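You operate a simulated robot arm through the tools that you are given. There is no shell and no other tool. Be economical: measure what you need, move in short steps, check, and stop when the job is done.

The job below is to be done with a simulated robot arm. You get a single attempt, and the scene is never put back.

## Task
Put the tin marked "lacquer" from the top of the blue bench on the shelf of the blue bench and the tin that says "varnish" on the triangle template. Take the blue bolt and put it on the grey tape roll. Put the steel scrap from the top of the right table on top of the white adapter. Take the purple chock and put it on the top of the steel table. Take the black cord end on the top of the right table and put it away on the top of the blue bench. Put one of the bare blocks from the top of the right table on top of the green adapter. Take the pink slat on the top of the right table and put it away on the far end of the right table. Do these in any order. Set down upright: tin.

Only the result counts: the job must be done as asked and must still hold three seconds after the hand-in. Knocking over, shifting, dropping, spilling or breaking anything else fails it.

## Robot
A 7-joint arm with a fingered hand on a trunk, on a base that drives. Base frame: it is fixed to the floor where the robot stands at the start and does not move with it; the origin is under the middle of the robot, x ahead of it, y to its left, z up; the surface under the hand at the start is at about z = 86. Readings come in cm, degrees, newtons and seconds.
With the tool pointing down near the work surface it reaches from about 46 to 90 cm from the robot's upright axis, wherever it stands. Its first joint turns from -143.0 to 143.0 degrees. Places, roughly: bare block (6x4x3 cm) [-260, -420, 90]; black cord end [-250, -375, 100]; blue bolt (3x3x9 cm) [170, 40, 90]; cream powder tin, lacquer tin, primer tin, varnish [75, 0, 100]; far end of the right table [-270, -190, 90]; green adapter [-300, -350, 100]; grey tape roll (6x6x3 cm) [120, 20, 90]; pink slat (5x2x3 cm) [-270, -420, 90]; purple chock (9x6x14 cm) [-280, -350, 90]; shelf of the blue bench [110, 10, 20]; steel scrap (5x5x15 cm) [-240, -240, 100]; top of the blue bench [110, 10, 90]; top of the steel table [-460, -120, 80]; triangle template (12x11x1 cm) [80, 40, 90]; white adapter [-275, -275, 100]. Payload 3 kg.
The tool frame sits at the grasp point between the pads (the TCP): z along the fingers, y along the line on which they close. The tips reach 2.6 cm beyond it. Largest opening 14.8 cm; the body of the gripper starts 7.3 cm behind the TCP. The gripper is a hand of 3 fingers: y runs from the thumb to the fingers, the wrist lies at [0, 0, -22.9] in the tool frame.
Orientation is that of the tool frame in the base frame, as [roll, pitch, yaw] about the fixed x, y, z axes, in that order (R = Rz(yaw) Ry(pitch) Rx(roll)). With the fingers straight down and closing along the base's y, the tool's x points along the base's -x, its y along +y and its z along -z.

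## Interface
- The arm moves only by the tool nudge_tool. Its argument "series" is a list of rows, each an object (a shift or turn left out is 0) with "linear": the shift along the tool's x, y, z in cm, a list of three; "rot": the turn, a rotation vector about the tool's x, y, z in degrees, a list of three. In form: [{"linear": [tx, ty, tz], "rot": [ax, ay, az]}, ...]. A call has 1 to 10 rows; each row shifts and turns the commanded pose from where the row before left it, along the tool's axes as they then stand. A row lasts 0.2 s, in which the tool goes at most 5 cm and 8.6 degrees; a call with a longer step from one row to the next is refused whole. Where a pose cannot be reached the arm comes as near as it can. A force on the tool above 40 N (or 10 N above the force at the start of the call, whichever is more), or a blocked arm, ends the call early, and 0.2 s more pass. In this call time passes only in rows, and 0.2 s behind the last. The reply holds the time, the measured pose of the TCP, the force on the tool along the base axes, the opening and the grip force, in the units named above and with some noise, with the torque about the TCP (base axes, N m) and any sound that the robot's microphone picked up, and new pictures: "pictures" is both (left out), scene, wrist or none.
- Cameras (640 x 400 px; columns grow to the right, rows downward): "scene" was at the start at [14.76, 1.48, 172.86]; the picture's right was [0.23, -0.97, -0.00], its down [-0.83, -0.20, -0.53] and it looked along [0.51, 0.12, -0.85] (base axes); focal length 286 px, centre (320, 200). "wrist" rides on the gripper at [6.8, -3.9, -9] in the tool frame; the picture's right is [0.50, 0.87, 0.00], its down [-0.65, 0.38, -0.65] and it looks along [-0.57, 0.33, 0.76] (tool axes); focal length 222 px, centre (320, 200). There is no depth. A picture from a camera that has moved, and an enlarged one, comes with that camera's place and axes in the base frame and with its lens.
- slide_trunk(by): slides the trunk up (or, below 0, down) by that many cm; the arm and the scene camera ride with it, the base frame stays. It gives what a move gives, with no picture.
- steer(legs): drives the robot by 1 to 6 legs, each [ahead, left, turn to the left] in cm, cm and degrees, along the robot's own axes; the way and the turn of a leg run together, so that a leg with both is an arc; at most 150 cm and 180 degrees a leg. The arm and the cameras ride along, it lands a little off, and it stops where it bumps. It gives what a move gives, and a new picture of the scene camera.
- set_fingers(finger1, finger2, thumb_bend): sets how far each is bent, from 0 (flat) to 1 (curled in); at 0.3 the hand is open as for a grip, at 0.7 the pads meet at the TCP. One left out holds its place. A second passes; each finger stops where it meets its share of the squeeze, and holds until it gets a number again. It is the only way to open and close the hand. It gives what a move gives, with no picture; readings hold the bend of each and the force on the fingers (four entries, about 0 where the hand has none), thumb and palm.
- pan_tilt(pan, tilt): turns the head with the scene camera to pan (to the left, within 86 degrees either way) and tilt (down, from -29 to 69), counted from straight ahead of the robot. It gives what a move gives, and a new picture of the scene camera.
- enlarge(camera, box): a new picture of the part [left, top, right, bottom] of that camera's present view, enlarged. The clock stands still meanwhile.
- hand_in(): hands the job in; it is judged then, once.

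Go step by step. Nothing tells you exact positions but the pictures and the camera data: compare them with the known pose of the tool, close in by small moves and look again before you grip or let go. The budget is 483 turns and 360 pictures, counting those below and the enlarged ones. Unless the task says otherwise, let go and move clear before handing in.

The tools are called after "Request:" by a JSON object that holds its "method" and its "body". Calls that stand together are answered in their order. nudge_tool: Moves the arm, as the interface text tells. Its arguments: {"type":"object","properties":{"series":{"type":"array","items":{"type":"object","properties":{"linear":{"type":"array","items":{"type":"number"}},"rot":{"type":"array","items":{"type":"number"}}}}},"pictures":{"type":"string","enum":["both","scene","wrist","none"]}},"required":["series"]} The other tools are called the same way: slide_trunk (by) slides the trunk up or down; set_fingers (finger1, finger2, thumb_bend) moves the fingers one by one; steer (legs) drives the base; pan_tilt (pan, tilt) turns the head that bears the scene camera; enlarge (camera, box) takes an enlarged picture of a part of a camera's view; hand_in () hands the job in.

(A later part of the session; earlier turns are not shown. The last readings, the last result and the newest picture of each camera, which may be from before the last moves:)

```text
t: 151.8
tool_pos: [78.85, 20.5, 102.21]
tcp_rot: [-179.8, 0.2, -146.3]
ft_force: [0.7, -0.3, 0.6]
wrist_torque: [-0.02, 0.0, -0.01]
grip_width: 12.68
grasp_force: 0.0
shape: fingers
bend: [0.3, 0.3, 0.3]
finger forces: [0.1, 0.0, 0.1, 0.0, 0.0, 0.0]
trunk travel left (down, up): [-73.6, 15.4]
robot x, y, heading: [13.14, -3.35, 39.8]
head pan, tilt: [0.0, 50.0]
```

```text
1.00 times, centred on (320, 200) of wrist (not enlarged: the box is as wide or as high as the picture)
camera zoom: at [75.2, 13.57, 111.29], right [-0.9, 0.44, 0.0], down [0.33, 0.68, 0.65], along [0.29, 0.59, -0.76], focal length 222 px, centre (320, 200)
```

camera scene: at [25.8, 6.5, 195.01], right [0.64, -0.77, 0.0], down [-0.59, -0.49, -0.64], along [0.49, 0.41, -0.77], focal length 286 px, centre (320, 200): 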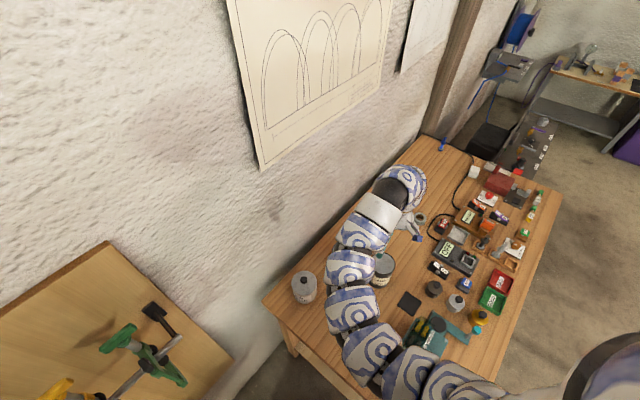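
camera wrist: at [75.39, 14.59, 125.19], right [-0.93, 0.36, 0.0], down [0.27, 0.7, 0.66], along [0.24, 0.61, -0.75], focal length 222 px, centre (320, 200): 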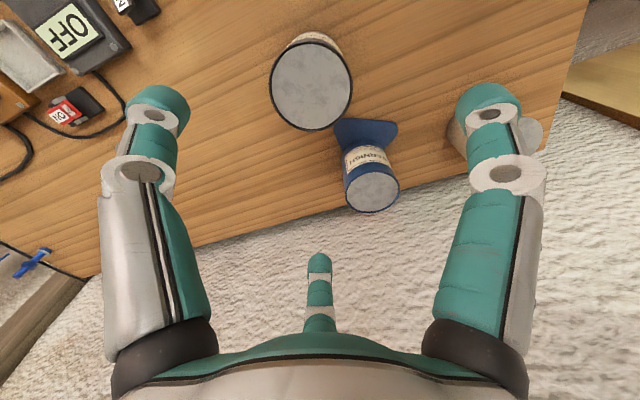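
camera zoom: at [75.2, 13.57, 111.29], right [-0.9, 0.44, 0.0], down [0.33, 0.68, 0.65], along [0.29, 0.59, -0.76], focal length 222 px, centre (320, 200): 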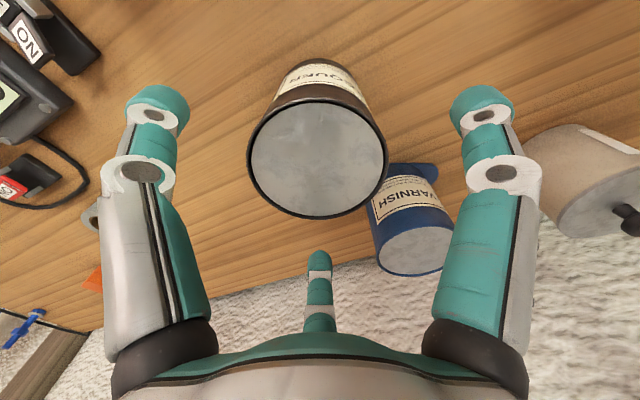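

Request:
{"method": "nudge_tool", "body": {"series": [{"linear": [0.3, -0.2, 0]}], "pictures": "none"}}

Request:
{"method": "slide_trunk", "body": {"by": -7}}

Request:
{"method": "set_fingers", "body": {"finger1": 0.4, "finger2": 0.4, "thumb_bend": 0.4}}

Request:
{"method": "set_fingers", "body": {"finger1": 0.9, "finger2": 0.9, "thumb_bend": 0.9}}

Request:
{"method": "slide_trunk", "body": {"by": 2}}

Request:
{"method": "enlarge", "body": {"camera": "wrist", "box": [0, 0, 640, 400]}}

```text
t: 152.2
tool_pos: [78.76, 20.29, 102.16]
tcp_rot: [-179.8, 0.1, -146.3]
ft_force: [-1.0, 0.9, 0.4]
wrist_torque: [0.02, 0.04, 0.01]
grip_width: 12.72
grasp_force: 0.1
shape: fingers
bend: [0.3, 0.3, 0.3]
finger forces: [0.0, 0.0, 0.0, 0.0, 0.1, 0.0]
trunk travel left (down, up): [-73.6, 15.4]
robot x, y, heading: [13.27, -3.51, 39.4]
head pan, tilt: [0.0, 50.0]
```

```text
t: 153.3
tool_pos: [78.71, 20.27, 95.21]
tcp_rot: [-179.8, 0.3, -146.2]
ft_force: [-0.1, 0.3, 0.7]
wrist_torque: [0.02, 0.02, 0.01]
grip_width: 12.71
grasp_force: 0.1
shape: fingers
bend: [0.3, 0.3, 0.3]
finger forces: [0.0, 0.0, 0.1, 0.0, 0.0, 0.1]
trunk travel left (down, up): [-66.6, 22.4]
robot x, y, heading: [13.41, -3.79, 39.6]
head pan, tilt: [0.0, 50.0]
```

```text
t: 154.3
tool_pos: [78.79, 20.33, 95.25]
tcp_rot: [-179.8, 0.2, -146.4]
ft_force: [1.7, 3.2, 4.8]
wrist_torque: [0.04, -0.05, -0.02]
grip_width: 9.54
grasp_force: 2.6
shape: fingers
bend: [0.4, 0.38, 0.4]
finger forces: [0.0, 5.3, 0.0, 0.0, 0.1, 0.0]
trunk travel left (down, up): [-66.6, 22.4]
robot x, y, heading: [13.92, -3.52, 39.4]
head pan, tilt: [0.0, 50.0]
```

```text
t: 155.3
tool_pos: [78.71, 20.19, 95.22]
tcp_rot: [-179.8, 0.2, -146.3]
ft_force: [3.7, -3.5, 5.6]
wrist_torque: [-0.38, -0.09, 0.11]
grip_width: 7.01
grasp_force: 25.7
shape: fingers
bend: [0.48, 0.4, 0.54]
finger forces: [12.2, 15.5, 0.0, 0.0, 23.3, 0.1]
trunk travel left (down, up): [-66.6, 22.4]
robot x, y, heading: [13.62, -3.71, 39.5]
head pan, tilt: [0.0, 50.0]
```

```text
t: 156.0
tool_pos: [78.74, 20.16, 97.15]
tcp_rot: [-179.8, 0.1, -146.2]
ft_force: [-0.1, -0.3, -6.7]
wrist_torque: [-0.03, 0.0, 0.03]
grip_width: 7.0
grasp_force: 25.3
shape: fingers
bend: [0.47, 0.4, 0.53]
finger forces: [12.9, 16.1, 0.0, 0.1, 20.9, 0.1]
trunk travel left (down, up): [-68.6, 20.4]
robot x, y, heading: [13.42, -3.6, 39.6]
head pan, tilt: [0.0, 50.0]
```

```text
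1.00 times, centred on (320, 200) of wrist (not enlarged: the box is as wide or as high as the picture)
camera zoom: at [75.13, 13.29, 106.2], right [-0.9, 0.44, 0.0], down [0.33, 0.68, 0.65], along [0.29, 0.59, -0.76], focal length 222 px, centre (320, 200)
```

zoom: 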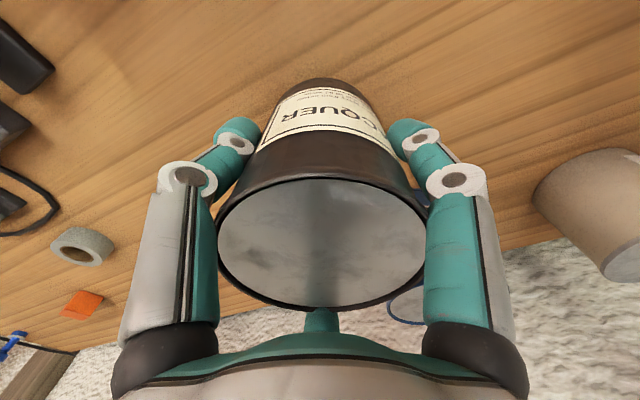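

Request:
{"method": "slide_trunk", "body": {"by": 20}}

Request:
{"method": "steer", "body": {"legs": [[-22, 2.5, 0]]}}

Request:
{"method": "steer", "body": {"legs": [[-22, 2.5, 0], [0, 0, 15]]}}

Request:
{"method": "enlarge", "body": {"camera": "wrist", "box": [0, 0, 640, 400]}}

```text
t: 158.1
tool_pos: [78.71, 20.27, 117.14]
tcp_rot: [-179.8, 0.2, -146.3]
ft_force: [-0.2, -0.5, -5.0]
wrist_torque: [-0.03, 0.02, 0.01]
grip_width: 7.0
grasp_force: 24.5
shape: fingers
bend: [0.47, 0.4, 0.53]
finger forces: [12.9, 16.2, 0.0, 0.1, 20.8, 0.0]
trunk travel left (down, up): [-88.6, 0.4]
robot x, y, heading: [13.39, -3.53, 39.6]
head pan, tilt: [0.0, 50.0]
```

```text
t: 159.8
tool_pos: [59.89, 7.98, 117.26]
tcp_rot: [-179.7, 0.2, -146.2]
ft_force: [0.4, -0.6, -6.0]
wrist_torque: [-0.03, 0.01, -0.05]
grip_width: 6.97
grasp_force: 24.7
shape: fingers
bend: [0.47, 0.4, 0.53]
finger forces: [12.9, 15.9, 0.1, 0.0, 20.7, 0.1]
trunk travel left (down, up): [-88.6, 0.4]
robot x, y, heading: [-5.11, -15.69, 39.8]
head pan, tilt: [0.0, 50.0]
camera scene: at [6.94, -5.83, 195.04], right [0.64, -0.77, 0.0], down [-0.59, -0.49, -0.64], along [0.49, 0.41, -0.77], focal length 286 px, centre (320, 200)
```

scene: 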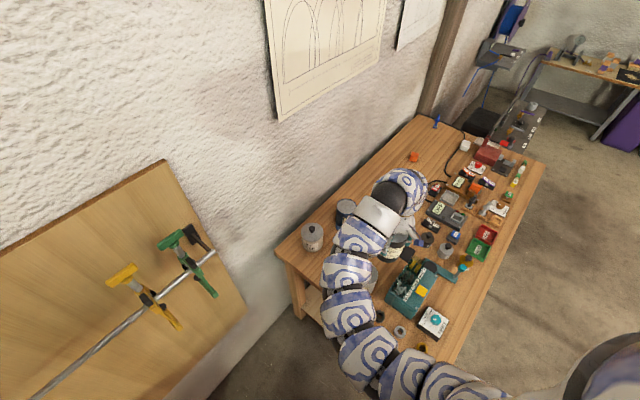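

```text
t: 162.4
tool_pos: [33.25, 11.92, 117.27]
tcp_rot: [-179.8, 0.2, -131.3]
ft_force: [-0.4, 1.0, -6.6]
wrist_torque: [-0.03, 0.0, -0.06]
grip_width: 6.96
grasp_force: 24.7
shape: fingers
bend: [0.47, 0.4, 0.53]
finger forces: [12.9, 16.0, 0.0, 0.1, 20.6, 0.0]
trunk travel left (down, up): [-88.6, 0.4]
robot x, y, heading: [-23.75, -28.04, 54.7]
head pan, tilt: [0.0, 50.0]
camera scene: at [-14.45, -15.03, 195.02], right [0.82, -0.58, 0.0], down [-0.44, -0.63, -0.64], along [0.37, 0.52, -0.77], focal length 286 px, centre (320, 200)
```

scene: 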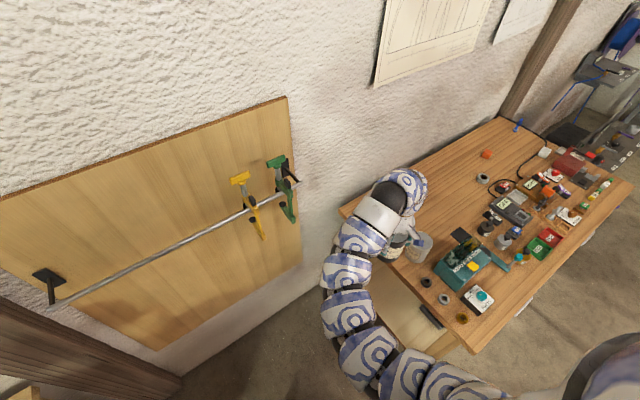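

```text
1.00 times, centred on (320, 200) of wrist (not enlarged: the box is as wide or as high as the picture)
camera zoom: at [31.64, 4.29, 126.22], right [-0.98, 0.2, 0.0], down [0.14, 0.74, 0.65], along [0.13, 0.64, -0.76], focal length 222 px, centre (320, 200)
```

zoom: 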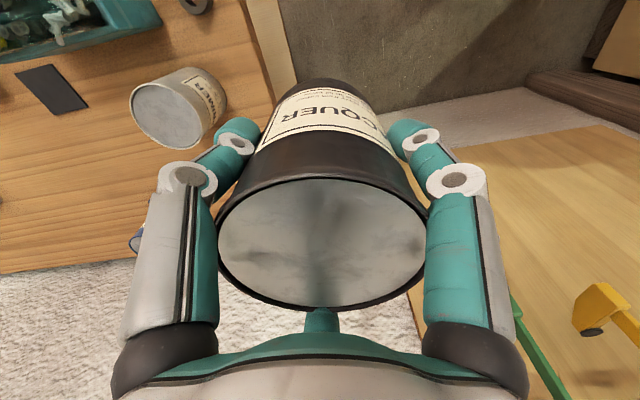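

Request:
{"method": "steer", "body": {"legs": [[-1.7, 2.4, 0]]}}

Request:
{"method": "slide_trunk", "body": {"by": -38}}

Request:
{"method": "slide_trunk", "body": {"by": -35}}

Request:
{"method": "pan_tilt", "body": {"pan": -30, "tilt": 45}}

Request:
{"method": "enlarge", "body": {"camera": "wrist", "box": [0, 0, 640, 400]}}

```text
t: 163.2
tool_pos: [30.06, 11.9, 117.25]
tcp_rot: [-179.8, 0.2, -131.4]
ft_force: [-0.6, -1.0, -6.5]
wrist_torque: [-0.02, -0.04, 0.02]
grip_width: 7.0
grasp_force: 24.3
shape: fingers
bend: [0.47, 0.4, 0.53]
finger forces: [13.0, 15.8, 0.0, 0.1, 20.4, 0.0]
trunk travel left (down, up): [-88.6, 0.4]
robot x, y, heading: [-26.63, -27.73, 54.9]
head pan, tilt: [0.0, 50.0]
camera scene: at [-17.74, -15.05, 195.04], right [0.82, -0.58, 0.0], down [-0.44, -0.63, -0.64], along [0.37, 0.52, -0.77], focal length 286 px, centre (320, 200)
```

scene: 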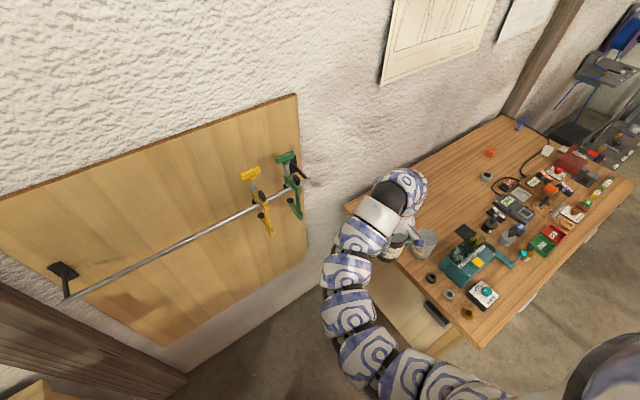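

```text
t: 166.9
tool_pos: [30.25, 11.9, 79.09]
tcp_rot: [-179.8, 0.2, -131.4]
ft_force: [0.4, 0.1, -6.0]
wrist_torque: [-0.02, -0.02, 0.01]
grip_width: 6.99
grasp_force: 24.1
shape: fingers
bend: [0.47, 0.4, 0.53]
finger forces: [13.1, 15.7, 0.0, 0.1, 20.2, 0.0]
trunk travel left (down, up): [-50.6, 38.4]
robot x, y, heading: [-26.36, -27.84, 55.0]
head pan, tilt: [0.0, 50.0]
```

```text
t: 170.3
tool_pos: [30.39, 11.83, 44.15]
tcp_rot: [-179.8, 0.1, -131.2]
ft_force: [0.6, -0.3, -6.4]
wrist_torque: [-0.01, -0.01, -0.03]
grip_width: 6.96
grasp_force: 24.7
shape: fingers
bend: [0.47, 0.4, 0.53]
finger forces: [13.3, 15.7, 0.0, 0.0, 20.1, 0.0]
trunk travel left (down, up): [-15.6, 73.4]
robot x, y, heading: [-26.9, -27.92, 54.8]
head pan, tilt: [0.0, 50.0]
```

```text
t: 171.3
tool_pos: [30.33, 11.81, 44.15]
tcp_rot: [-179.8, 0.1, -131.2]
ft_force: [-0.8, 0.4, -6.7]
wrist_torque: [-0.02, 0.0, 0.02]
grip_width: 6.98
grasp_force: 24.4
shape: fingers
bend: [0.47, 0.4, 0.53]
finger forces: [13.2, 15.5, 0.0, 0.0, 20.0, 0.0]
trunk travel left (down, up): [-15.6, 73.4]
robot x, y, heading: [-26.65, -28.13, 54.9]
head pan, tilt: [-30.0, 45.0]
camera scene: at [-14.48, -17.95, 122.71], right [0.42, -0.91, 0.0], down [-0.64, -0.3, -0.71], along [0.64, 0.3, -0.71], focal length 286 px, centre (320, 200)
```

scene: 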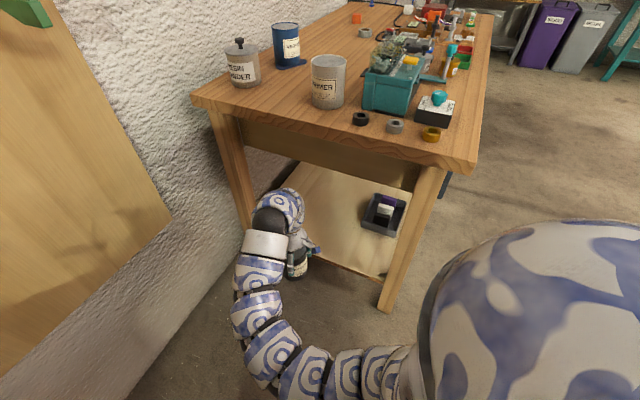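

```text
1.00 times, centred on (320, 200) of wrist (not enlarged: the box is as wide or as high as the picture)
camera zoom: at [28.63, 4.29, 53.2], right [-0.98, 0.2, 0.0], down [0.15, 0.74, 0.65], along [0.13, 0.64, -0.76], focal length 222 px, centre (320, 200)
```

zoom: 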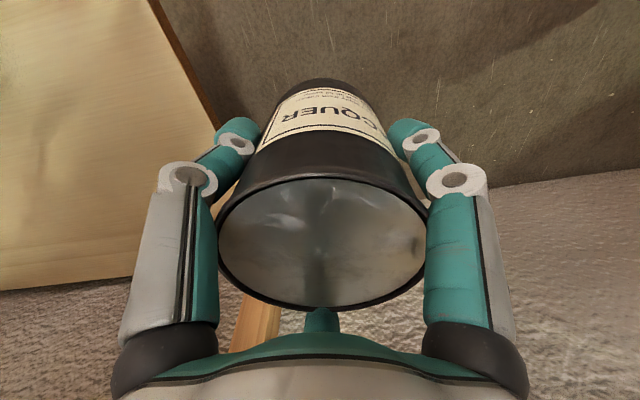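

Request:
{"method": "enlarge", "body": {"camera": "scene", "box": [220, 100, 460, 320]}}

Request:
{"method": "enlarge", "body": {"camera": "wrist", "box": [0, 0, 300, 200]}}

```text
1.82 times, centred on (340, 210) of scene
camera zoom: at [-14.48, -17.95, 122.71], right [0.42, -0.91, 0.0], down [-0.64, -0.3, -0.71], along [0.64, 0.3, -0.71], focal length 521 px, centre (284, 182)
```

zoom: 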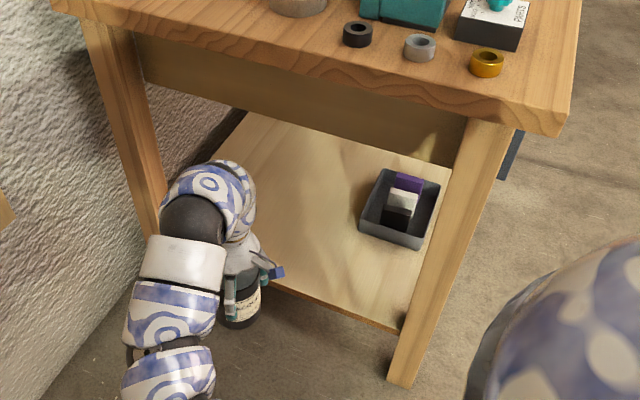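

```text
2.00 times, centred on (150, 100) of wrist
camera zoom: at [28.63, 4.29, 53.2], right [-0.98, 0.2, 0.0], down [0.15, 0.74, 0.65], along [0.13, 0.64, -0.76], focal length 444 px, centre (660, 400)
```

zoom: 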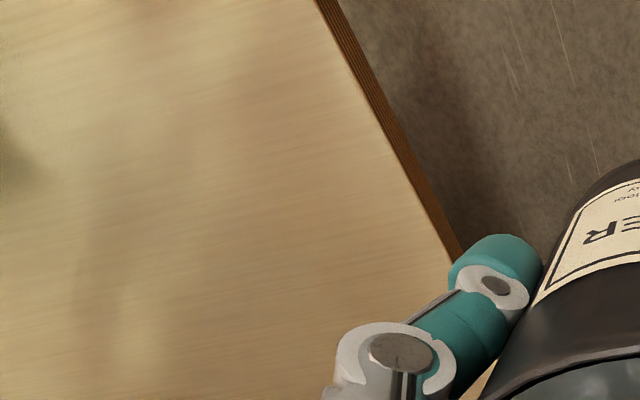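

Shelf top is about z≈21, its front edge about x≈47. I lower to just above shelf height, then drive in.

Request:
{"method": "slide_trunk", "body": {"by": -10.8}}

Request:
{"method": "steer", "body": {"legs": [[7.3, -11.2, 0]]}}

Request:
{"method": "enlarge", "body": {"camera": "scene", "box": [160, 80, 480, 320]}}

Request:
{"method": "enlarge", "body": {"camera": "wrist", "box": [0, 0, 640, 400]}}

```text
t: 172.7
tool_pos: [30.23, 11.9, 33.39]
tcp_rot: [-179.7, 0.1, -131.3]
ft_force: [0.0, 0.1, -6.0]
wrist_torque: [-0.01, 0.02, 0.0]
grip_width: 6.99
grasp_force: 24.6
shape: fingers
bend: [0.47, 0.4, 0.53]
finger forces: [13.2, 15.6, 0.0, 0.0, 19.9, 0.0]
trunk travel left (down, up): [-4.8, 84.2]
robot x, y, heading: [-26.56, -28.14, 54.6]
head pan, tilt: [-30.0, 45.0]
```

```text
t: 174.0
tool_pos: [43.81, 11.06, 33.31]
tcp_rot: [-179.9, 0.1, -131.3]
ft_force: [-0.7, -0.2, -6.2]
wrist_torque: [-0.02, 0.01, 0.04]
grip_width: 6.98
grasp_force: 24.2
shape: fingers
bend: [0.47, 0.4, 0.53]
finger forces: [13.2, 15.7, 0.1, 0.0, 20.1, 0.1]
trunk travel left (down, up): [-4.8, 84.2]
robot x, y, heading: [-12.94, -28.71, 54.6]
head pan, tilt: [-30.0, 45.0]
camera scene: at [-1.04, -18.68, 111.91], right [0.42, -0.91, 0.0], down [-0.64, -0.29, -0.71], along [0.64, 0.29, -0.71], focal length 286 px, centre (320, 200)
```

scene: 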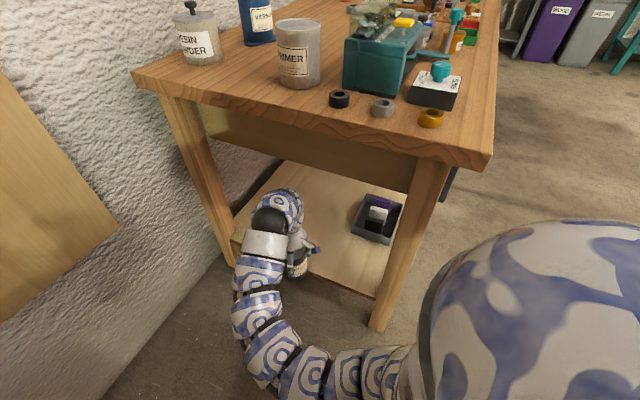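

```text
1.67 times, centred on (320, 200) of scene
camera zoom: at [-1.04, -18.68, 111.91], right [0.42, -0.91, 0.0], down [-0.64, -0.29, -0.71], along [0.64, 0.29, -0.71], focal length 477 px, centre (320, 200)
```

zoom: 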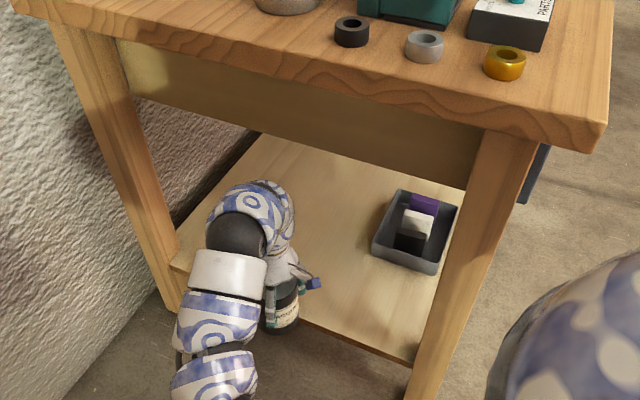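

```text
1.00 times, centred on (320, 200) of wrist (not enlarged: the box is as wide or as high as the picture)
camera zoom: at [42.09, 3.52, 42.4], right [-0.98, 0.2, 0.0], down [0.15, 0.74, 0.65], along [0.13, 0.64, -0.76], focal length 222 px, centre (320, 200)
```

zoom: 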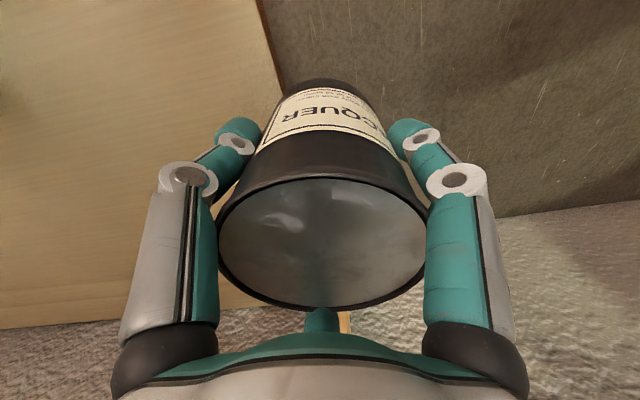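

Request:
{"method": "steer", "body": {"legs": [[7.3, -10.8, 0]]}}

Request:
{"method": "enlarge", "body": {"camera": "wrist", "box": [0, 0, 640, 400]}}

```text
t: 175.4
tool_pos: [52.99, 12.19, 32.28]
tcp_rot: [180.0, -1.4, -128.8]
ft_force: [0.1, 0.0, -5.8]
wrist_torque: [-0.03, 0.0, 0.03]
grip_width: 7.0
grasp_force: 23.5
shape: fingers
bend: [0.47, 0.39, 0.53]
finger forces: [13.4, 14.8, 0.0, 0.0, 19.2, 0.1]
trunk travel left (down, up): [-4.8, 84.2]
robot x, y, heading: [-1.26, -28.99, 55.7]
head pan, tilt: [-30.0, 45.0]
stopped in leg 1: the robot was blocked; the commanded pose is now the measured one
camera scene: at [10.59, -18.57, 112.02], right [0.43, -0.9, 0.0], down [-0.64, -0.31, -0.71], along [0.64, 0.31, -0.71], focal length 286 px, centre (320, 200)
```

scene: 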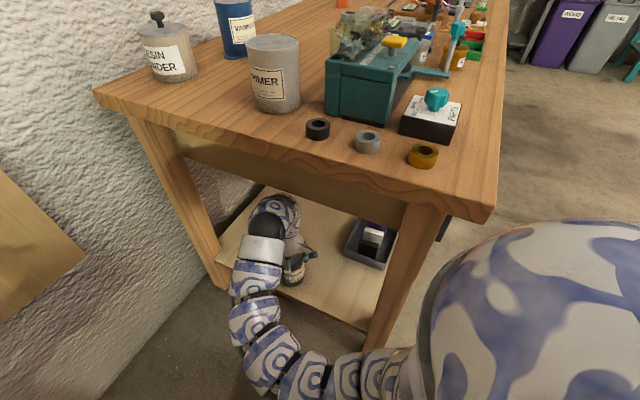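

```text
1.00 times, centred on (320, 200) of wrist (not enlarged: the box is as wide or as high as the picture)
camera zoom: at [51.92, 4.7, 41.49], right [-0.99, 0.15, 0.01], down [0.13, 0.76, 0.64], along [0.09, 0.63, -0.77], focal length 222 px, centre (320, 200)
```

zoom: 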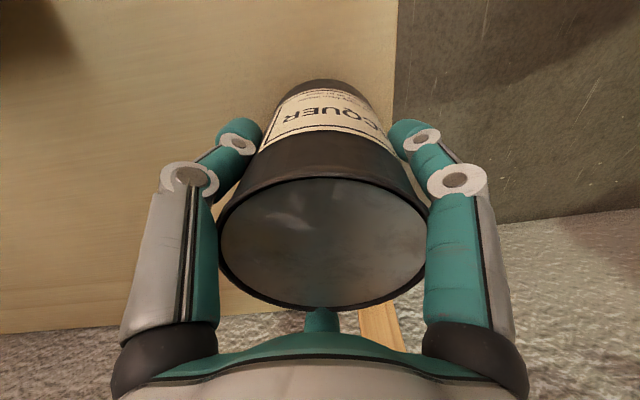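

The arm touched something at x≈53; the tin is already fully over the shelf. I lower it here.

Request:
{"method": "slide_trunk", "body": {"by": -1.8}}

Request:
{"method": "nudge_tool", "body": {"series": [{"linear": [0, 0, 0.3]}], "pictures": "none"}}

Request:
{"method": "nudge_tool", "body": {"series": [{"linear": [0, 0, 0.3]}], "pictures": "none"}}

```text
t: 176.0
tool_pos: [53.32, 12.3, 31.1]
tcp_rot: [-180.0, -0.7, -128.9]
ft_force: [-8.0, -6.2, 27.1]
wrist_torque: [-0.23, -0.43, -0.14]
grip_width: 7.04
grasp_force: 28.7
shape: fingers
bend: [0.45, 0.39, 0.54]
finger forces: [23.0, 14.5, 0.0, 0.0, 19.6, 0.0]
trunk travel left (down, up): [-3.1, 85.9]
robot x, y, heading: [-1.37, -28.88, 55.6]
head pan, tilt: [-30.0, 45.0]
stopped: the force on the tool passed its limit at 48 N (the readings are from after the stop); the commanded pose is now the measured one
```

```text
t: 176.4
tool_pos: [53.33, 12.36, 31.09]
tcp_rot: [-180.0, -0.6, -129.0]
ft_force: [-8.3, -8.1, 35.2]
wrist_torque: [-0.28, -0.34, -0.12]
grip_width: 7.04
grasp_force: 29.2
shape: fingers
bend: [0.45, 0.39, 0.54]
finger forces: [24.2, 14.2, 0.0, 0.0, 20.1, 0.1]
trunk travel left (down, up): [-3.1, 85.9]
robot x, y, heading: [-1.74, -28.54, 55.8]
head pan, tilt: [-30.0, 45.0]
stopped in row 1: the force on the tool passed its limit at 45 N (the readings are from after the stop); the commanded pose is now the measured one
```

```text
t: 176.7
tool_pos: [53.24, 12.27, 31.04]
tcp_rot: [-179.9, -0.5, -128.9]
ft_force: [-9.2, -10.3, 37.2]
wrist_torque: [-0.27, -0.26, -0.13]
grip_width: 7.08
grasp_force: 29.8
shape: fingers
bend: [0.45, 0.39, 0.54]
finger forces: [25.7, 13.9, 0.1, 0.1, 19.9, 0.0]
trunk travel left (down, up): [-3.1, 85.9]
robot x, y, heading: [-1.49, -28.78, 55.9]
head pan, tilt: [-30.0, 45.0]
stopped in row 1: the force on the tool passed its limit at 49 N (the readings are from after the stop); the commanded pose is now the measured one
```

Request:
{"method": "nudge_tool", "body": {"series": [{"linear": [0, 0, -0.3]}], "pictures": "none"}}

Request:
{"method": "enlarge", "body": {"camera": "scene", "box": [200, 160, 420, 320]}}

```text
t: 177.1
tool_pos: [53.24, 12.34, 31.14]
tcp_rot: [-180.0, -0.6, -128.9]
ft_force: [-5.2, -1.3, 17.7]
wrist_torque: [-0.2, -0.43, -0.08]
grip_width: 7.02
grasp_force: 27.0
shape: fingers
bend: [0.45, 0.39, 0.54]
finger forces: [19.5, 14.9, 0.0, 0.0, 19.2, 0.0]
trunk travel left (down, up): [-3.1, 85.9]
robot x, y, heading: [-1.42, -28.55, 55.8]
head pan, tilt: [-30.0, 45.0]
```

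```text
2.50 times, centred on (310, 240) of scene
camera zoom: at [10.38, -18.76, 110.22], right [0.43, -0.9, 0.0], down [-0.64, -0.31, -0.71], along [0.64, 0.31, -0.71], focal length 716 px, centre (345, 100)
```

zoom: 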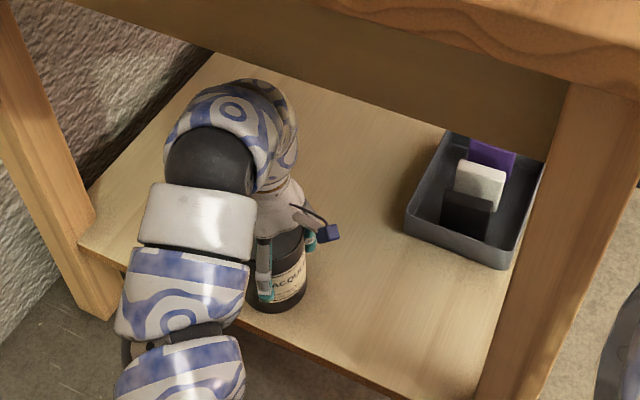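

Request:
{"method": "nudge_tool", "body": {"series": [{"linear": [0, 0, -0.3]}], "pictures": "none"}}

Request:
{"method": "set_fingers", "body": {"finger1": 0.38, "finger2": 0.36, "thumb_bend": 0.4}}

Request:
{"method": "set_fingers", "body": {"finger1": 0.28, "finger2": 0.28, "thumb_bend": 0.28}}

Request:
{"method": "enlarge", "body": {"camera": "scene", "box": [200, 160, 420, 320]}}

Request:
{"method": "enlarge", "body": {"camera": "wrist", "box": [0, 0, 640, 400]}}

```text
t: 177.5
tool_pos: [53.42, 12.46, 31.3]
tcp_rot: [180.0, -0.7, -128.9]
ft_force: [0.0, 0.8, -6.0]
wrist_torque: [-0.01, -0.01, 0.0]
grip_width: 7.02
grasp_force: 24.0
shape: fingers
bend: [0.46, 0.39, 0.54]
finger forces: [15.5, 13.4, 0.0, 0.1, 18.8, 0.0]
trunk travel left (down, up): [-3.1, 85.9]
robot x, y, heading: [-1.37, -28.72, 56.0]
head pan, tilt: [-30.0, 45.0]
```

```text
t: 178.5
tool_pos: [53.3, 12.45, 31.54]
tcp_rot: [-180.0, -0.6, -128.8]
ft_force: [-0.3, 0.3, -0.7]
wrist_torque: [0.0, 0.0, 0.0]
grip_width: 9.78
grasp_force: 0.0
shape: fingers
bend: [0.38, 0.36, 0.4]
finger forces: [0.0, 0.1, 0.0, 0.0, 0.1, 0.0]
trunk travel left (down, up): [-3.1, 85.9]
robot x, y, heading: [-1.21, -28.61, 55.6]
head pan, tilt: [-30.0, 45.0]
```

```text
t: 179.5
tool_pos: [53.35, 12.4, 31.43]
tcp_rot: [-179.9, -0.7, -128.9]
ft_force: [0.0, 0.4, -0.5]
wrist_torque: [0.02, 0.03, 0.02]
grip_width: 13.08
grasp_force: 0.0
shape: fingers
bend: [0.28, 0.28, 0.28]
finger forces: [0.0, 0.0, 0.0, 0.0, 0.0, 0.0]
trunk travel left (down, up): [-3.1, 85.9]
robot x, y, heading: [-1.43, -28.64, 55.6]
head pan, tilt: [-30.0, 45.0]
```

```text
2.50 times, centred on (310, 240) of scene
camera zoom: at [10.47, -18.7, 110.23], right [0.43, -0.9, 0.0], down [-0.64, -0.31, -0.71], along [0.64, 0.31, -0.71], focal length 716 px, centre (345, 100)
```

zoom: 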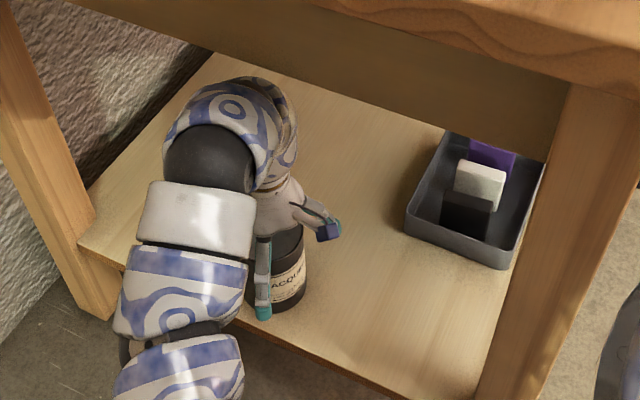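

```text
1.00 times, centred on (320, 200) of wrist (not enlarged: the box is as wide or as high as the picture)
camera zoom: at [52.08, 4.79, 40.52], right [-0.99, 0.16, 0.01], down [0.12, 0.75, 0.65], along [0.1, 0.64, -0.76], focal length 222 px, centre (320, 200)
```

zoom: 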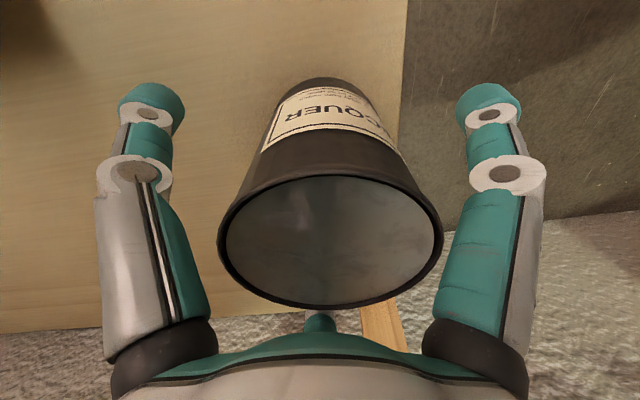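

Lacquer stands on the shelf. I open thumb and finger 2 flat and back the hand out sideways at the same height, away from the tin.

Request:
{"method": "set_fingers", "body": {"finger1": 0.28, "finger2": 0.0, "thumb_bend": 0.0}}

Request:
{"method": "enlarge", "body": {"camera": "wrist", "box": [0, 0, 640, 400]}}

```text
t: 180.5
tool_pos: [53.37, 12.36, 31.48]
tcp_rot: [180.0, -0.6, -128.9]
ft_force: [0.4, -0.1, 0.9]
wrist_torque: [0.01, 0.0, 0.0]
grip_width: 15.62
grasp_force: 0.0
shape: fingers
bend: [0.28, 0.0, 0.0]
finger forces: [0.0, 0.0, 0.1, 0.0, 0.1, 0.0]
trunk travel left (down, up): [-3.1, 85.9]
robot x, y, heading: [-1.11, -28.45, 55.9]
head pan, tilt: [-30.0, 45.0]
```

```text
1.00 times, centred on (320, 200) of wrist (not enlarged: the box is as wide or as high as the picture)
camera zoom: at [52.08, 4.79, 40.52], right [-0.99, 0.16, 0.01], down [0.12, 0.75, 0.65], along [0.1, 0.64, -0.76], focal length 222 px, centre (320, 200)
```

zoom: 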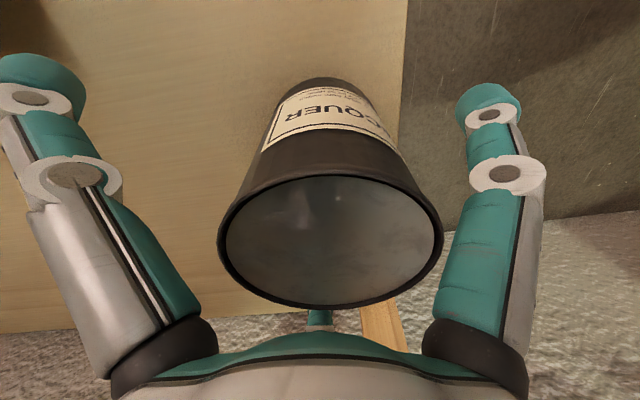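

Request:
{"method": "steer", "body": {"legs": [[-3.3, 2.3, 0]]}}

Request:
{"method": "enlarge", "body": {"camera": "wrist", "box": [0, 0, 640, 400]}}

```text
t: 181.4
tool_pos: [49.45, 10.99, 31.42]
tcp_rot: [179.9, -0.6, -129.0]
ft_force: [0.4, 0.6, 0.0]
wrist_torque: [0.03, 0.01, 0.02]
grip_width: 15.59
grasp_force: 0.1
shape: fingers
bend: [0.28, 0.0, 0.0]
finger forces: [0.1, 0.1, 0.1, 0.0, 0.0, 0.0]
trunk travel left (down, up): [-3.1, 85.9]
robot x, y, heading: [-5.08, -30.37, 55.6]
head pan, tilt: [-30.0, 45.0]
camera scene: at [6.71, -20.09, 110.23], right [0.43, -0.9, 0.0], down [-0.64, -0.31, -0.71], along [0.64, 0.31, -0.71], focal length 286 px, centre (320, 200)
```

scene: 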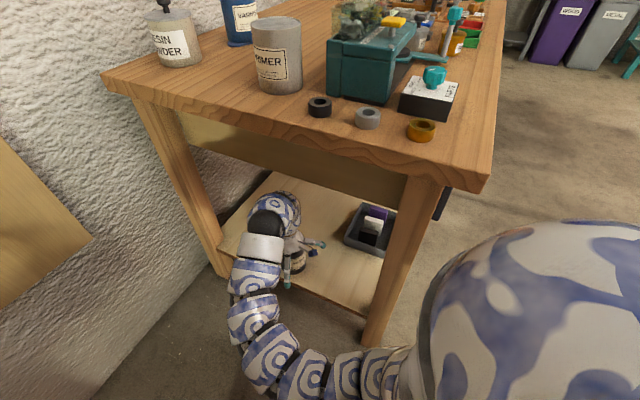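

```text
1.00 times, centred on (320, 200) of wrist (not enlarged: the box is as wide or as high as the picture)
camera zoom: at [48.32, 3.38, 40.51], right [-0.99, 0.16, 0.01], down [0.12, 0.75, 0.65], along [0.1, 0.64, -0.76], focal length 222 px, centre (320, 200)
```

zoom: 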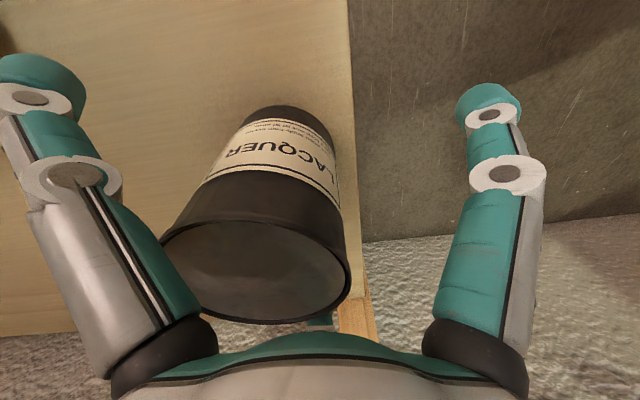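

Request:
{"method": "slide_trunk", "body": {"by": 1.5}}

Request:
{"method": "enlarge", "body": {"camera": "wrist", "box": [100, 160, 420, 360]}}

```text
t: 182.0
tool_pos: [49.6, 10.98, 32.82]
tcp_rot: [180.0, -0.7, -129.1]
ft_force: [-1.6, 0.3, -0.6]
wrist_torque: [0.0, 0.01, 0.0]
grip_width: 15.61
grasp_force: 0.0
shape: fingers
bend: [0.28, 0.0, 0.0]
finger forces: [0.0, 0.0, 0.0, 0.1, 0.0, 0.1]
trunk travel left (down, up): [-4.6, 84.4]
robot x, y, heading: [-5.63, -30.18, 55.7]
head pan, tilt: [-30.0, 45.0]
```

```text
2.00 times, centred on (260, 260) of wrist
camera zoom: at [48.32, 3.38, 42.02], right [-0.99, 0.16, 0.01], down [0.12, 0.75, 0.65], along [0.1, 0.64, -0.76], focal length 444 px, centre (440, 80)
```

zoom: 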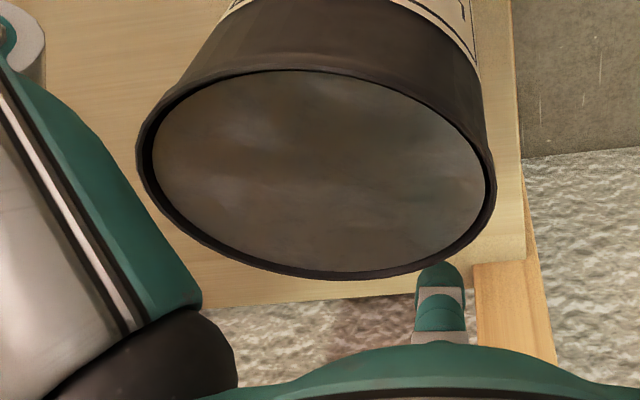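

Request:
{"method": "slide_trunk", "body": {"by": 1.5}}

Request:
{"method": "steer", "body": {"legs": [[-4, 3, 0]]}}

Request:
{"method": "enlarge", "body": {"camera": "wrist", "box": [0, 0, 640, 400]}}

```text
t: 182.6
tool_pos: [49.55, 11.02, 34.42]
tcp_rot: [-180.0, -0.6, -128.9]
ft_force: [1.0, 0.2, -0.6]
wrist_torque: [-0.02, 0.02, -0.02]
grip_width: 15.6
grasp_force: 0.1
shape: fingers
bend: [0.28, 0.0, 0.0]
finger forces: [0.0, 0.0, 0.1, 0.0, 0.1, 0.1]
trunk travel left (down, up): [-6.1, 82.9]
robot x, y, heading: [-5.5, -30.22, 55.8]
head pan, tilt: [-30.0, 45.0]
```

```text
t: 183.6
tool_pos: [44.73, 9.44, 34.34]
tcp_rot: [-180.0, -0.6, -128.9]
ft_force: [-0.3, 0.5, 0.4]
wrist_torque: [0.0, -0.01, -0.02]
grip_width: 15.63
grasp_force: 0.0
shape: fingers
bend: [0.28, 0.0, 0.0]
finger forces: [0.0, 0.1, 0.0, 0.0, 0.0, 0.0]
trunk travel left (down, up): [-6.1, 82.9]
robot x, y, heading: [-9.85, -31.47, 55.8]
head pan, tilt: [-30.0, 45.0]
camera scene: at [1.96, -21.66, 113.23], right [0.43, -0.9, 0.0], down [-0.64, -0.31, -0.71], along [0.64, 0.31, -0.71], focal length 286 px, centre (320, 200)
```

scene: 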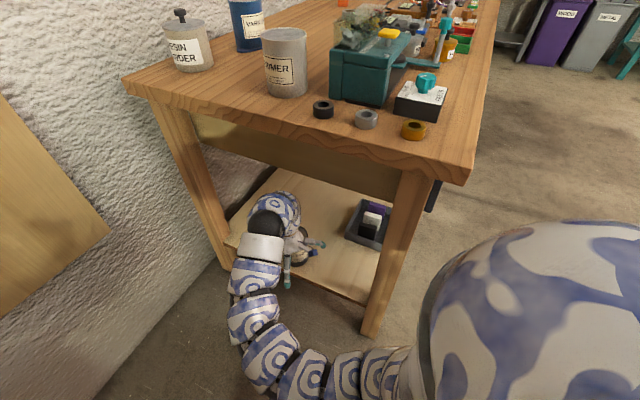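

```text
1.00 times, centred on (320, 200) of wrist (not enlarged: the box is as wide or as high as the picture)
camera zoom: at [43.57, 1.81, 43.51], right [-0.99, 0.16, 0.01], down [0.12, 0.75, 0.65], along [0.1, 0.64, -0.76], focal length 222 px, centre (320, 200)
```

zoom: 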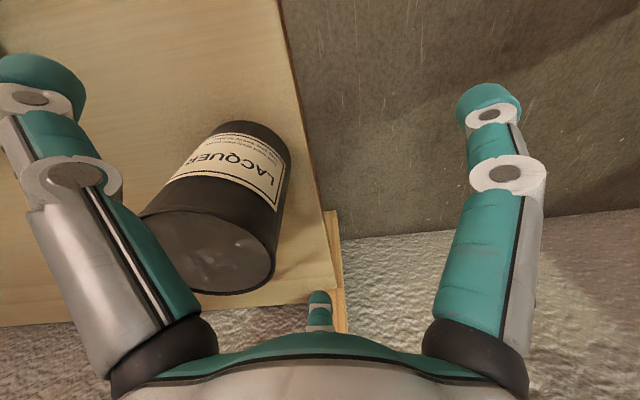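

Request:
{"method": "steer", "body": {"legs": [[-11, 10, 0]]}}

Request:
{"method": "enlarge", "body": {"camera": "scene", "box": [160, 140, 460, 340]}}

```text
t: 184.9
tool_pos: [30.34, 5.77, 34.39]
tcp_rot: [180.0, -0.7, -129.0]
ft_force: [0.1, -0.7, -0.5]
wrist_torque: [0.02, 0.02, 0.01]
grip_width: 15.63
grasp_force: 0.0
shape: fingers
bend: [0.28, 0.0, 0.0]
finger forces: [0.0, 0.1, 0.0, 0.0, 0.0, 0.0]
trunk travel left (down, up): [-6.1, 82.9]
robot x, y, heading: [-24.11, -35.19, 55.7]
head pan, tilt: [-30.0, 45.0]
camera scene: at [-12.54, -25.29, 113.23], right [0.43, -0.9, 0.0], down [-0.64, -0.31, -0.71], along [0.64, 0.31, -0.71], focal length 286 px, centre (320, 200)
```

scene: 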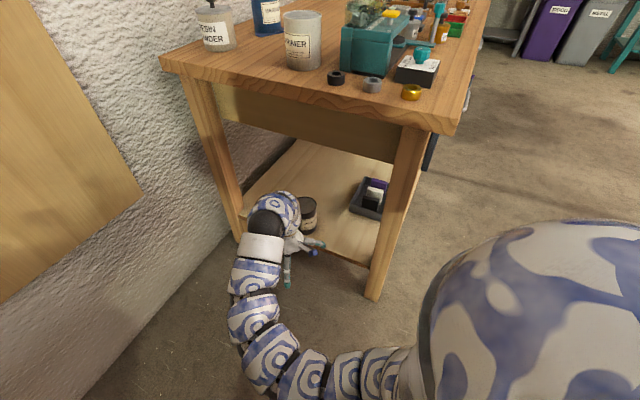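

```text
2.00 times, centred on (310, 240) of scene
camera zoom: at [-12.54, -25.29, 113.23], right [0.43, -0.9, 0.0], down [-0.64, -0.31, -0.71], along [0.64, 0.31, -0.71], focal length 573 px, centre (340, 120)
```

zoom: 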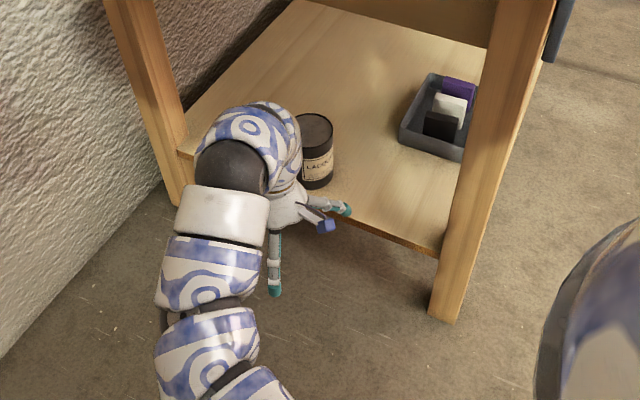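

Lacquer stands upright on the shelf. Next the blue bolt: I raise the trunk and drive around to the right side of the bench.

Request:
{"method": "slide_trunk", "body": {"by": 40}}

Request:
{"method": "slide_trunk", "body": {"by": 40}}

Request:
{"method": "set_fingers", "body": {"finger1": 0.3, "finger2": 0.3, "thumb_bend": 0.3}}

Request:
{"method": "steer", "body": {"legs": [[-41.7, -45.4, 0], [0, 0, -60]]}}

```text
t: 188.8
tool_pos: [30.36, 5.73, 74.5]
tcp_rot: [-180.0, -0.6, -129.0]
ft_force: [0.5, -0.3, 0.0]
wrist_torque: [0.0, 0.02, 0.0]
grip_width: 15.62
grasp_force: 0.0
shape: fingers
bend: [0.28, 0.0, 0.0]
finger forces: [0.0, 0.1, 0.0, 0.0, 0.0, 0.1]
trunk travel left (down, up): [-46.1, 42.9]
robot x, y, heading: [-24.54, -35.12, 55.9]
head pan, tilt: [-30.0, 45.0]
```

```text
t: 192.6
tool_pos: [30.28, 5.7, 114.36]
tcp_rot: [-179.9, -0.5, -129.0]
ft_force: [-0.3, -0.4, -1.3]
wrist_torque: [-0.01, 0.0, 0.01]
grip_width: 15.59
grasp_force: 0.1
shape: fingers
bend: [0.28, 0.0, 0.0]
finger forces: [0.0, 0.0, 0.0, 0.1, 0.0, 0.0]
trunk travel left (down, up): [-86.1, 2.9]
robot x, y, heading: [-24.9, -35.29, 55.7]
head pan, tilt: [-30.0, 45.0]
```

```text
t: 193.6
tool_pos: [30.32, 5.7, 114.32]
tcp_rot: [180.0, -0.6, -129.0]
ft_force: [0.2, 0.4, -0.6]
wrist_torque: [-0.02, -0.01, 0.02]
grip_width: 12.77
grasp_force: 0.1
shape: fingers
bend: [0.3, 0.3, 0.3]
finger forces: [0.0, 0.0, 0.0, 0.0, 0.0, 0.0]
trunk travel left (down, up): [-86.1, 2.9]
robot x, y, heading: [-24.37, -35.7, 55.5]
head pan, tilt: [-30.0, 45.0]
```

```text
t: 199.7
tool_pos: [52.09, -123.78, 114.36]
tcp_rot: [179.9, -0.6, 170.9]
ft_force: [0.0, -0.8, 0.6]
wrist_torque: [-0.03, 0.01, 0.03]
grip_width: 12.77
grasp_force: 0.1
shape: fingers
bend: [0.3, 0.3, 0.3]
finger forces: [0.0, 0.0, 0.1, 0.1, 0.0, 0.0]
trunk travel left (down, up): [-86.1, 2.9]
robot x, y, heading: [-10.89, -96.79, -4.5]
head pan, tilt: [-30.0, 45.0]
camera scene: at [3.94, -102.1, 193.23], right [-0.56, -0.83, 0.0], down [-0.58, 0.4, -0.71], along [0.58, -0.4, -0.71], focal length 286 px, centre (320, 200)
```

scene: 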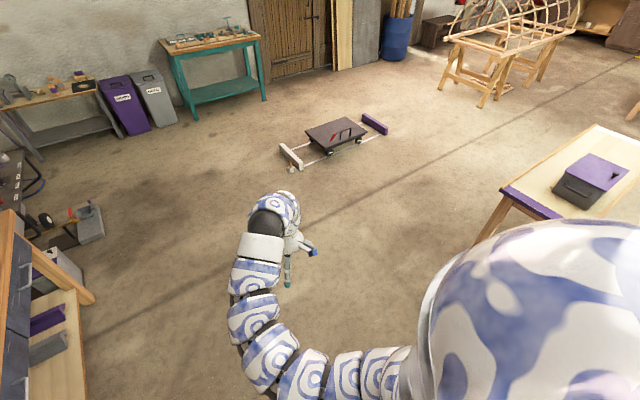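

Request:
{"method": "steer", "body": {"legs": [[83, 7.5, 0], [83, 7.5, 0]]}}

Request:
{"method": "nudge_tool", "body": {"series": [{"linear": [-3.15, -0.79, 0]}, {"linear": [-3.15, -0.79, 0]}, {"linear": [-3.15, -0.79, 0]}, {"linear": [-3.15, -0.79, 0]}, {"linear": [-3.15, -0.79, 0]}, {"linear": [-3.15, -0.79, 0]}], "pictures": "none"}}

Request:
{"method": "pan_tilt", "body": {"pan": 60, "tilt": 45}}

```text
t: 208.2
tool_pos: [218.65, -121.79, 114.37]
tcp_rot: [180.0, -0.6, 170.8]
ft_force: [0.1, 0.1, -0.8]
wrist_torque: [0.0, 0.01, -0.02]
grip_width: 12.74
grasp_force: 0.1
shape: fingers
bend: [0.3, 0.3, 0.3]
finger forces: [0.0, 0.0, 0.1, 0.1, 0.0, 0.1]
trunk travel left (down, up): [-86.1, 2.9]
robot x, y, heading: [155.42, -95.15, -4.3]
head pan, tilt: [-30.0, 45.0]
camera scene: at [170.46, -100.21, 193.23], right [-0.56, -0.83, 0.0], down [-0.58, 0.4, -0.71], along [0.58, -0.4, -0.71], focal length 286 px, centre (320, 200)
```

scene: 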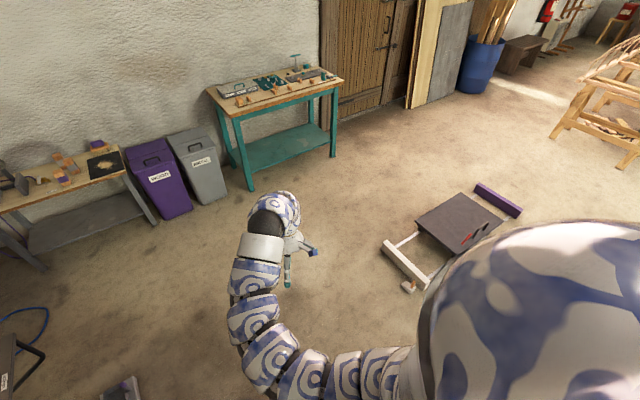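

```text
t: 209.6
tool_pos: [236.46, -129.59, 114.04]
tcp_rot: [-179.9, -0.7, 171.0]
ft_force: [0.4, 0.1, 0.3]
wrist_torque: [-0.01, 0.02, -0.04]
grip_width: 12.73
grasp_force: 0.2
shape: fingers
bend: [0.3, 0.3, 0.3]
finger forces: [0.0, 0.1, 0.0, 0.1, 0.1, 0.1]
trunk travel left (down, up): [-86.1, 2.9]
robot x, y, heading: [155.36, -95.25, -4.4]
head pan, tilt: [-30.0, 45.0]
```

```text
t: 211.3
tool_pos: [236.59, -129.52, 114.2]
tcp_rot: [-180.0, -0.6, 171.0]
ft_force: [-0.6, -0.6, -0.4]
wrist_torque: [0.02, 0.01, 0.01]
grip_width: 12.78
grasp_force: 0.1
shape: fingers
bend: [0.3, 0.3, 0.3]
finger forces: [0.1, 0.0, 0.0, 0.0, 0.0, 0.1]
trunk travel left (down, up): [-86.1, 2.9]
robot x, y, heading: [155.78, -95.17, -4.6]
head pan, tilt: [60.0, 45.0]
camera scene: at [168.29, -88.92, 193.23], right [0.82, -0.57, 0.0], down [-0.4, -0.58, -0.71], along [0.4, 0.58, -0.71], focal length 286 px, centre (320, 200)
```

scene: 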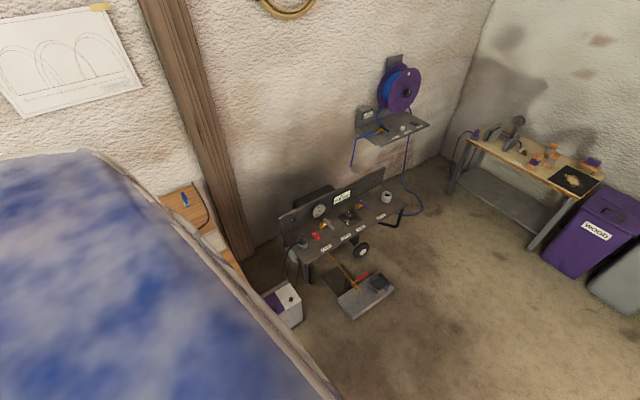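

Request:
{"method": "steer", "body": {"legs": [[0, -40, 0], [0, 0, 104.5], [50, 0, 0]]}}

Request:
{"method": "pan_tilt", "body": {"pan": 0, "tilt": 55}}

```text
t: 220.7
tool_pos: [154.99, 2.49, 113.96]
tcp_rot: [180.0, -0.8, -83.7]
ft_force: [0.5, -0.3, -0.1]
wrist_torque: [0.0, -0.02, -0.01]
grip_width: 12.73
grasp_force: 0.0
shape: fingers
bend: [0.3, 0.3, 0.3]
finger forces: [0.1, 0.1, 0.1, 0.0, 0.1, 0.0]
trunk travel left (down, up): [-86.1, 2.9]
robot x, y, heading: [142.77, -85.19, 100.7]
head pan, tilt: [60.0, 45.0]
camera scene: at [133.9, -74.3, 193.23], right [0.33, 0.95, 0.0], down [0.67, -0.23, -0.71], along [-0.67, 0.23, -0.71], focal length 286 px, centre (320, 200)
```

scene: 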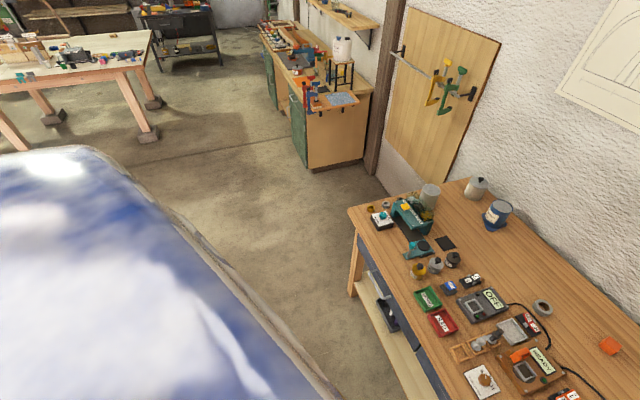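

```text
t: 222.0
tool_pos: [155.1, 2.35, 114.2]
tcp_rot: [-180.0, -0.7, -83.8]
ft_force: [-0.6, -0.4, -0.3]
wrist_torque: [0.03, -0.03, 0.02]
grip_width: 12.73
grasp_force: 0.0
shape: fingers
bend: [0.3, 0.3, 0.3]
finger forces: [0.0, 0.0, 0.1, 0.0, 0.0, 0.0]
trunk travel left (down, up): [-86.1, 2.9]
robot x, y, heading: [142.75, -84.59, 101.1]
head pan, tilt: [0.0, 55.0]
camera scene: at [140.23, -69.95, 191.89], right [0.98, 0.19, 0.0], down [0.16, -0.8, -0.57], along [-0.11, 0.56, -0.82], focal length 286 px, centre (320, 200)
```

scene: 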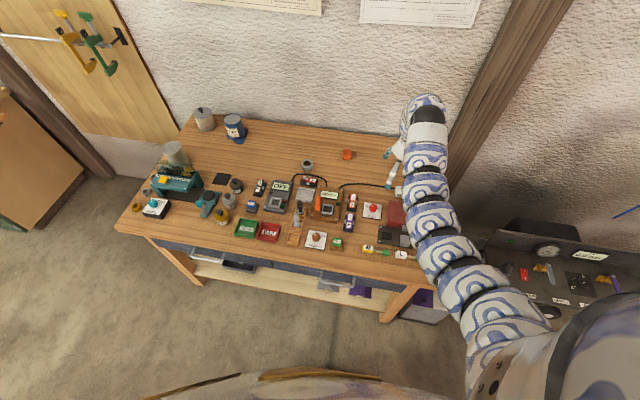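

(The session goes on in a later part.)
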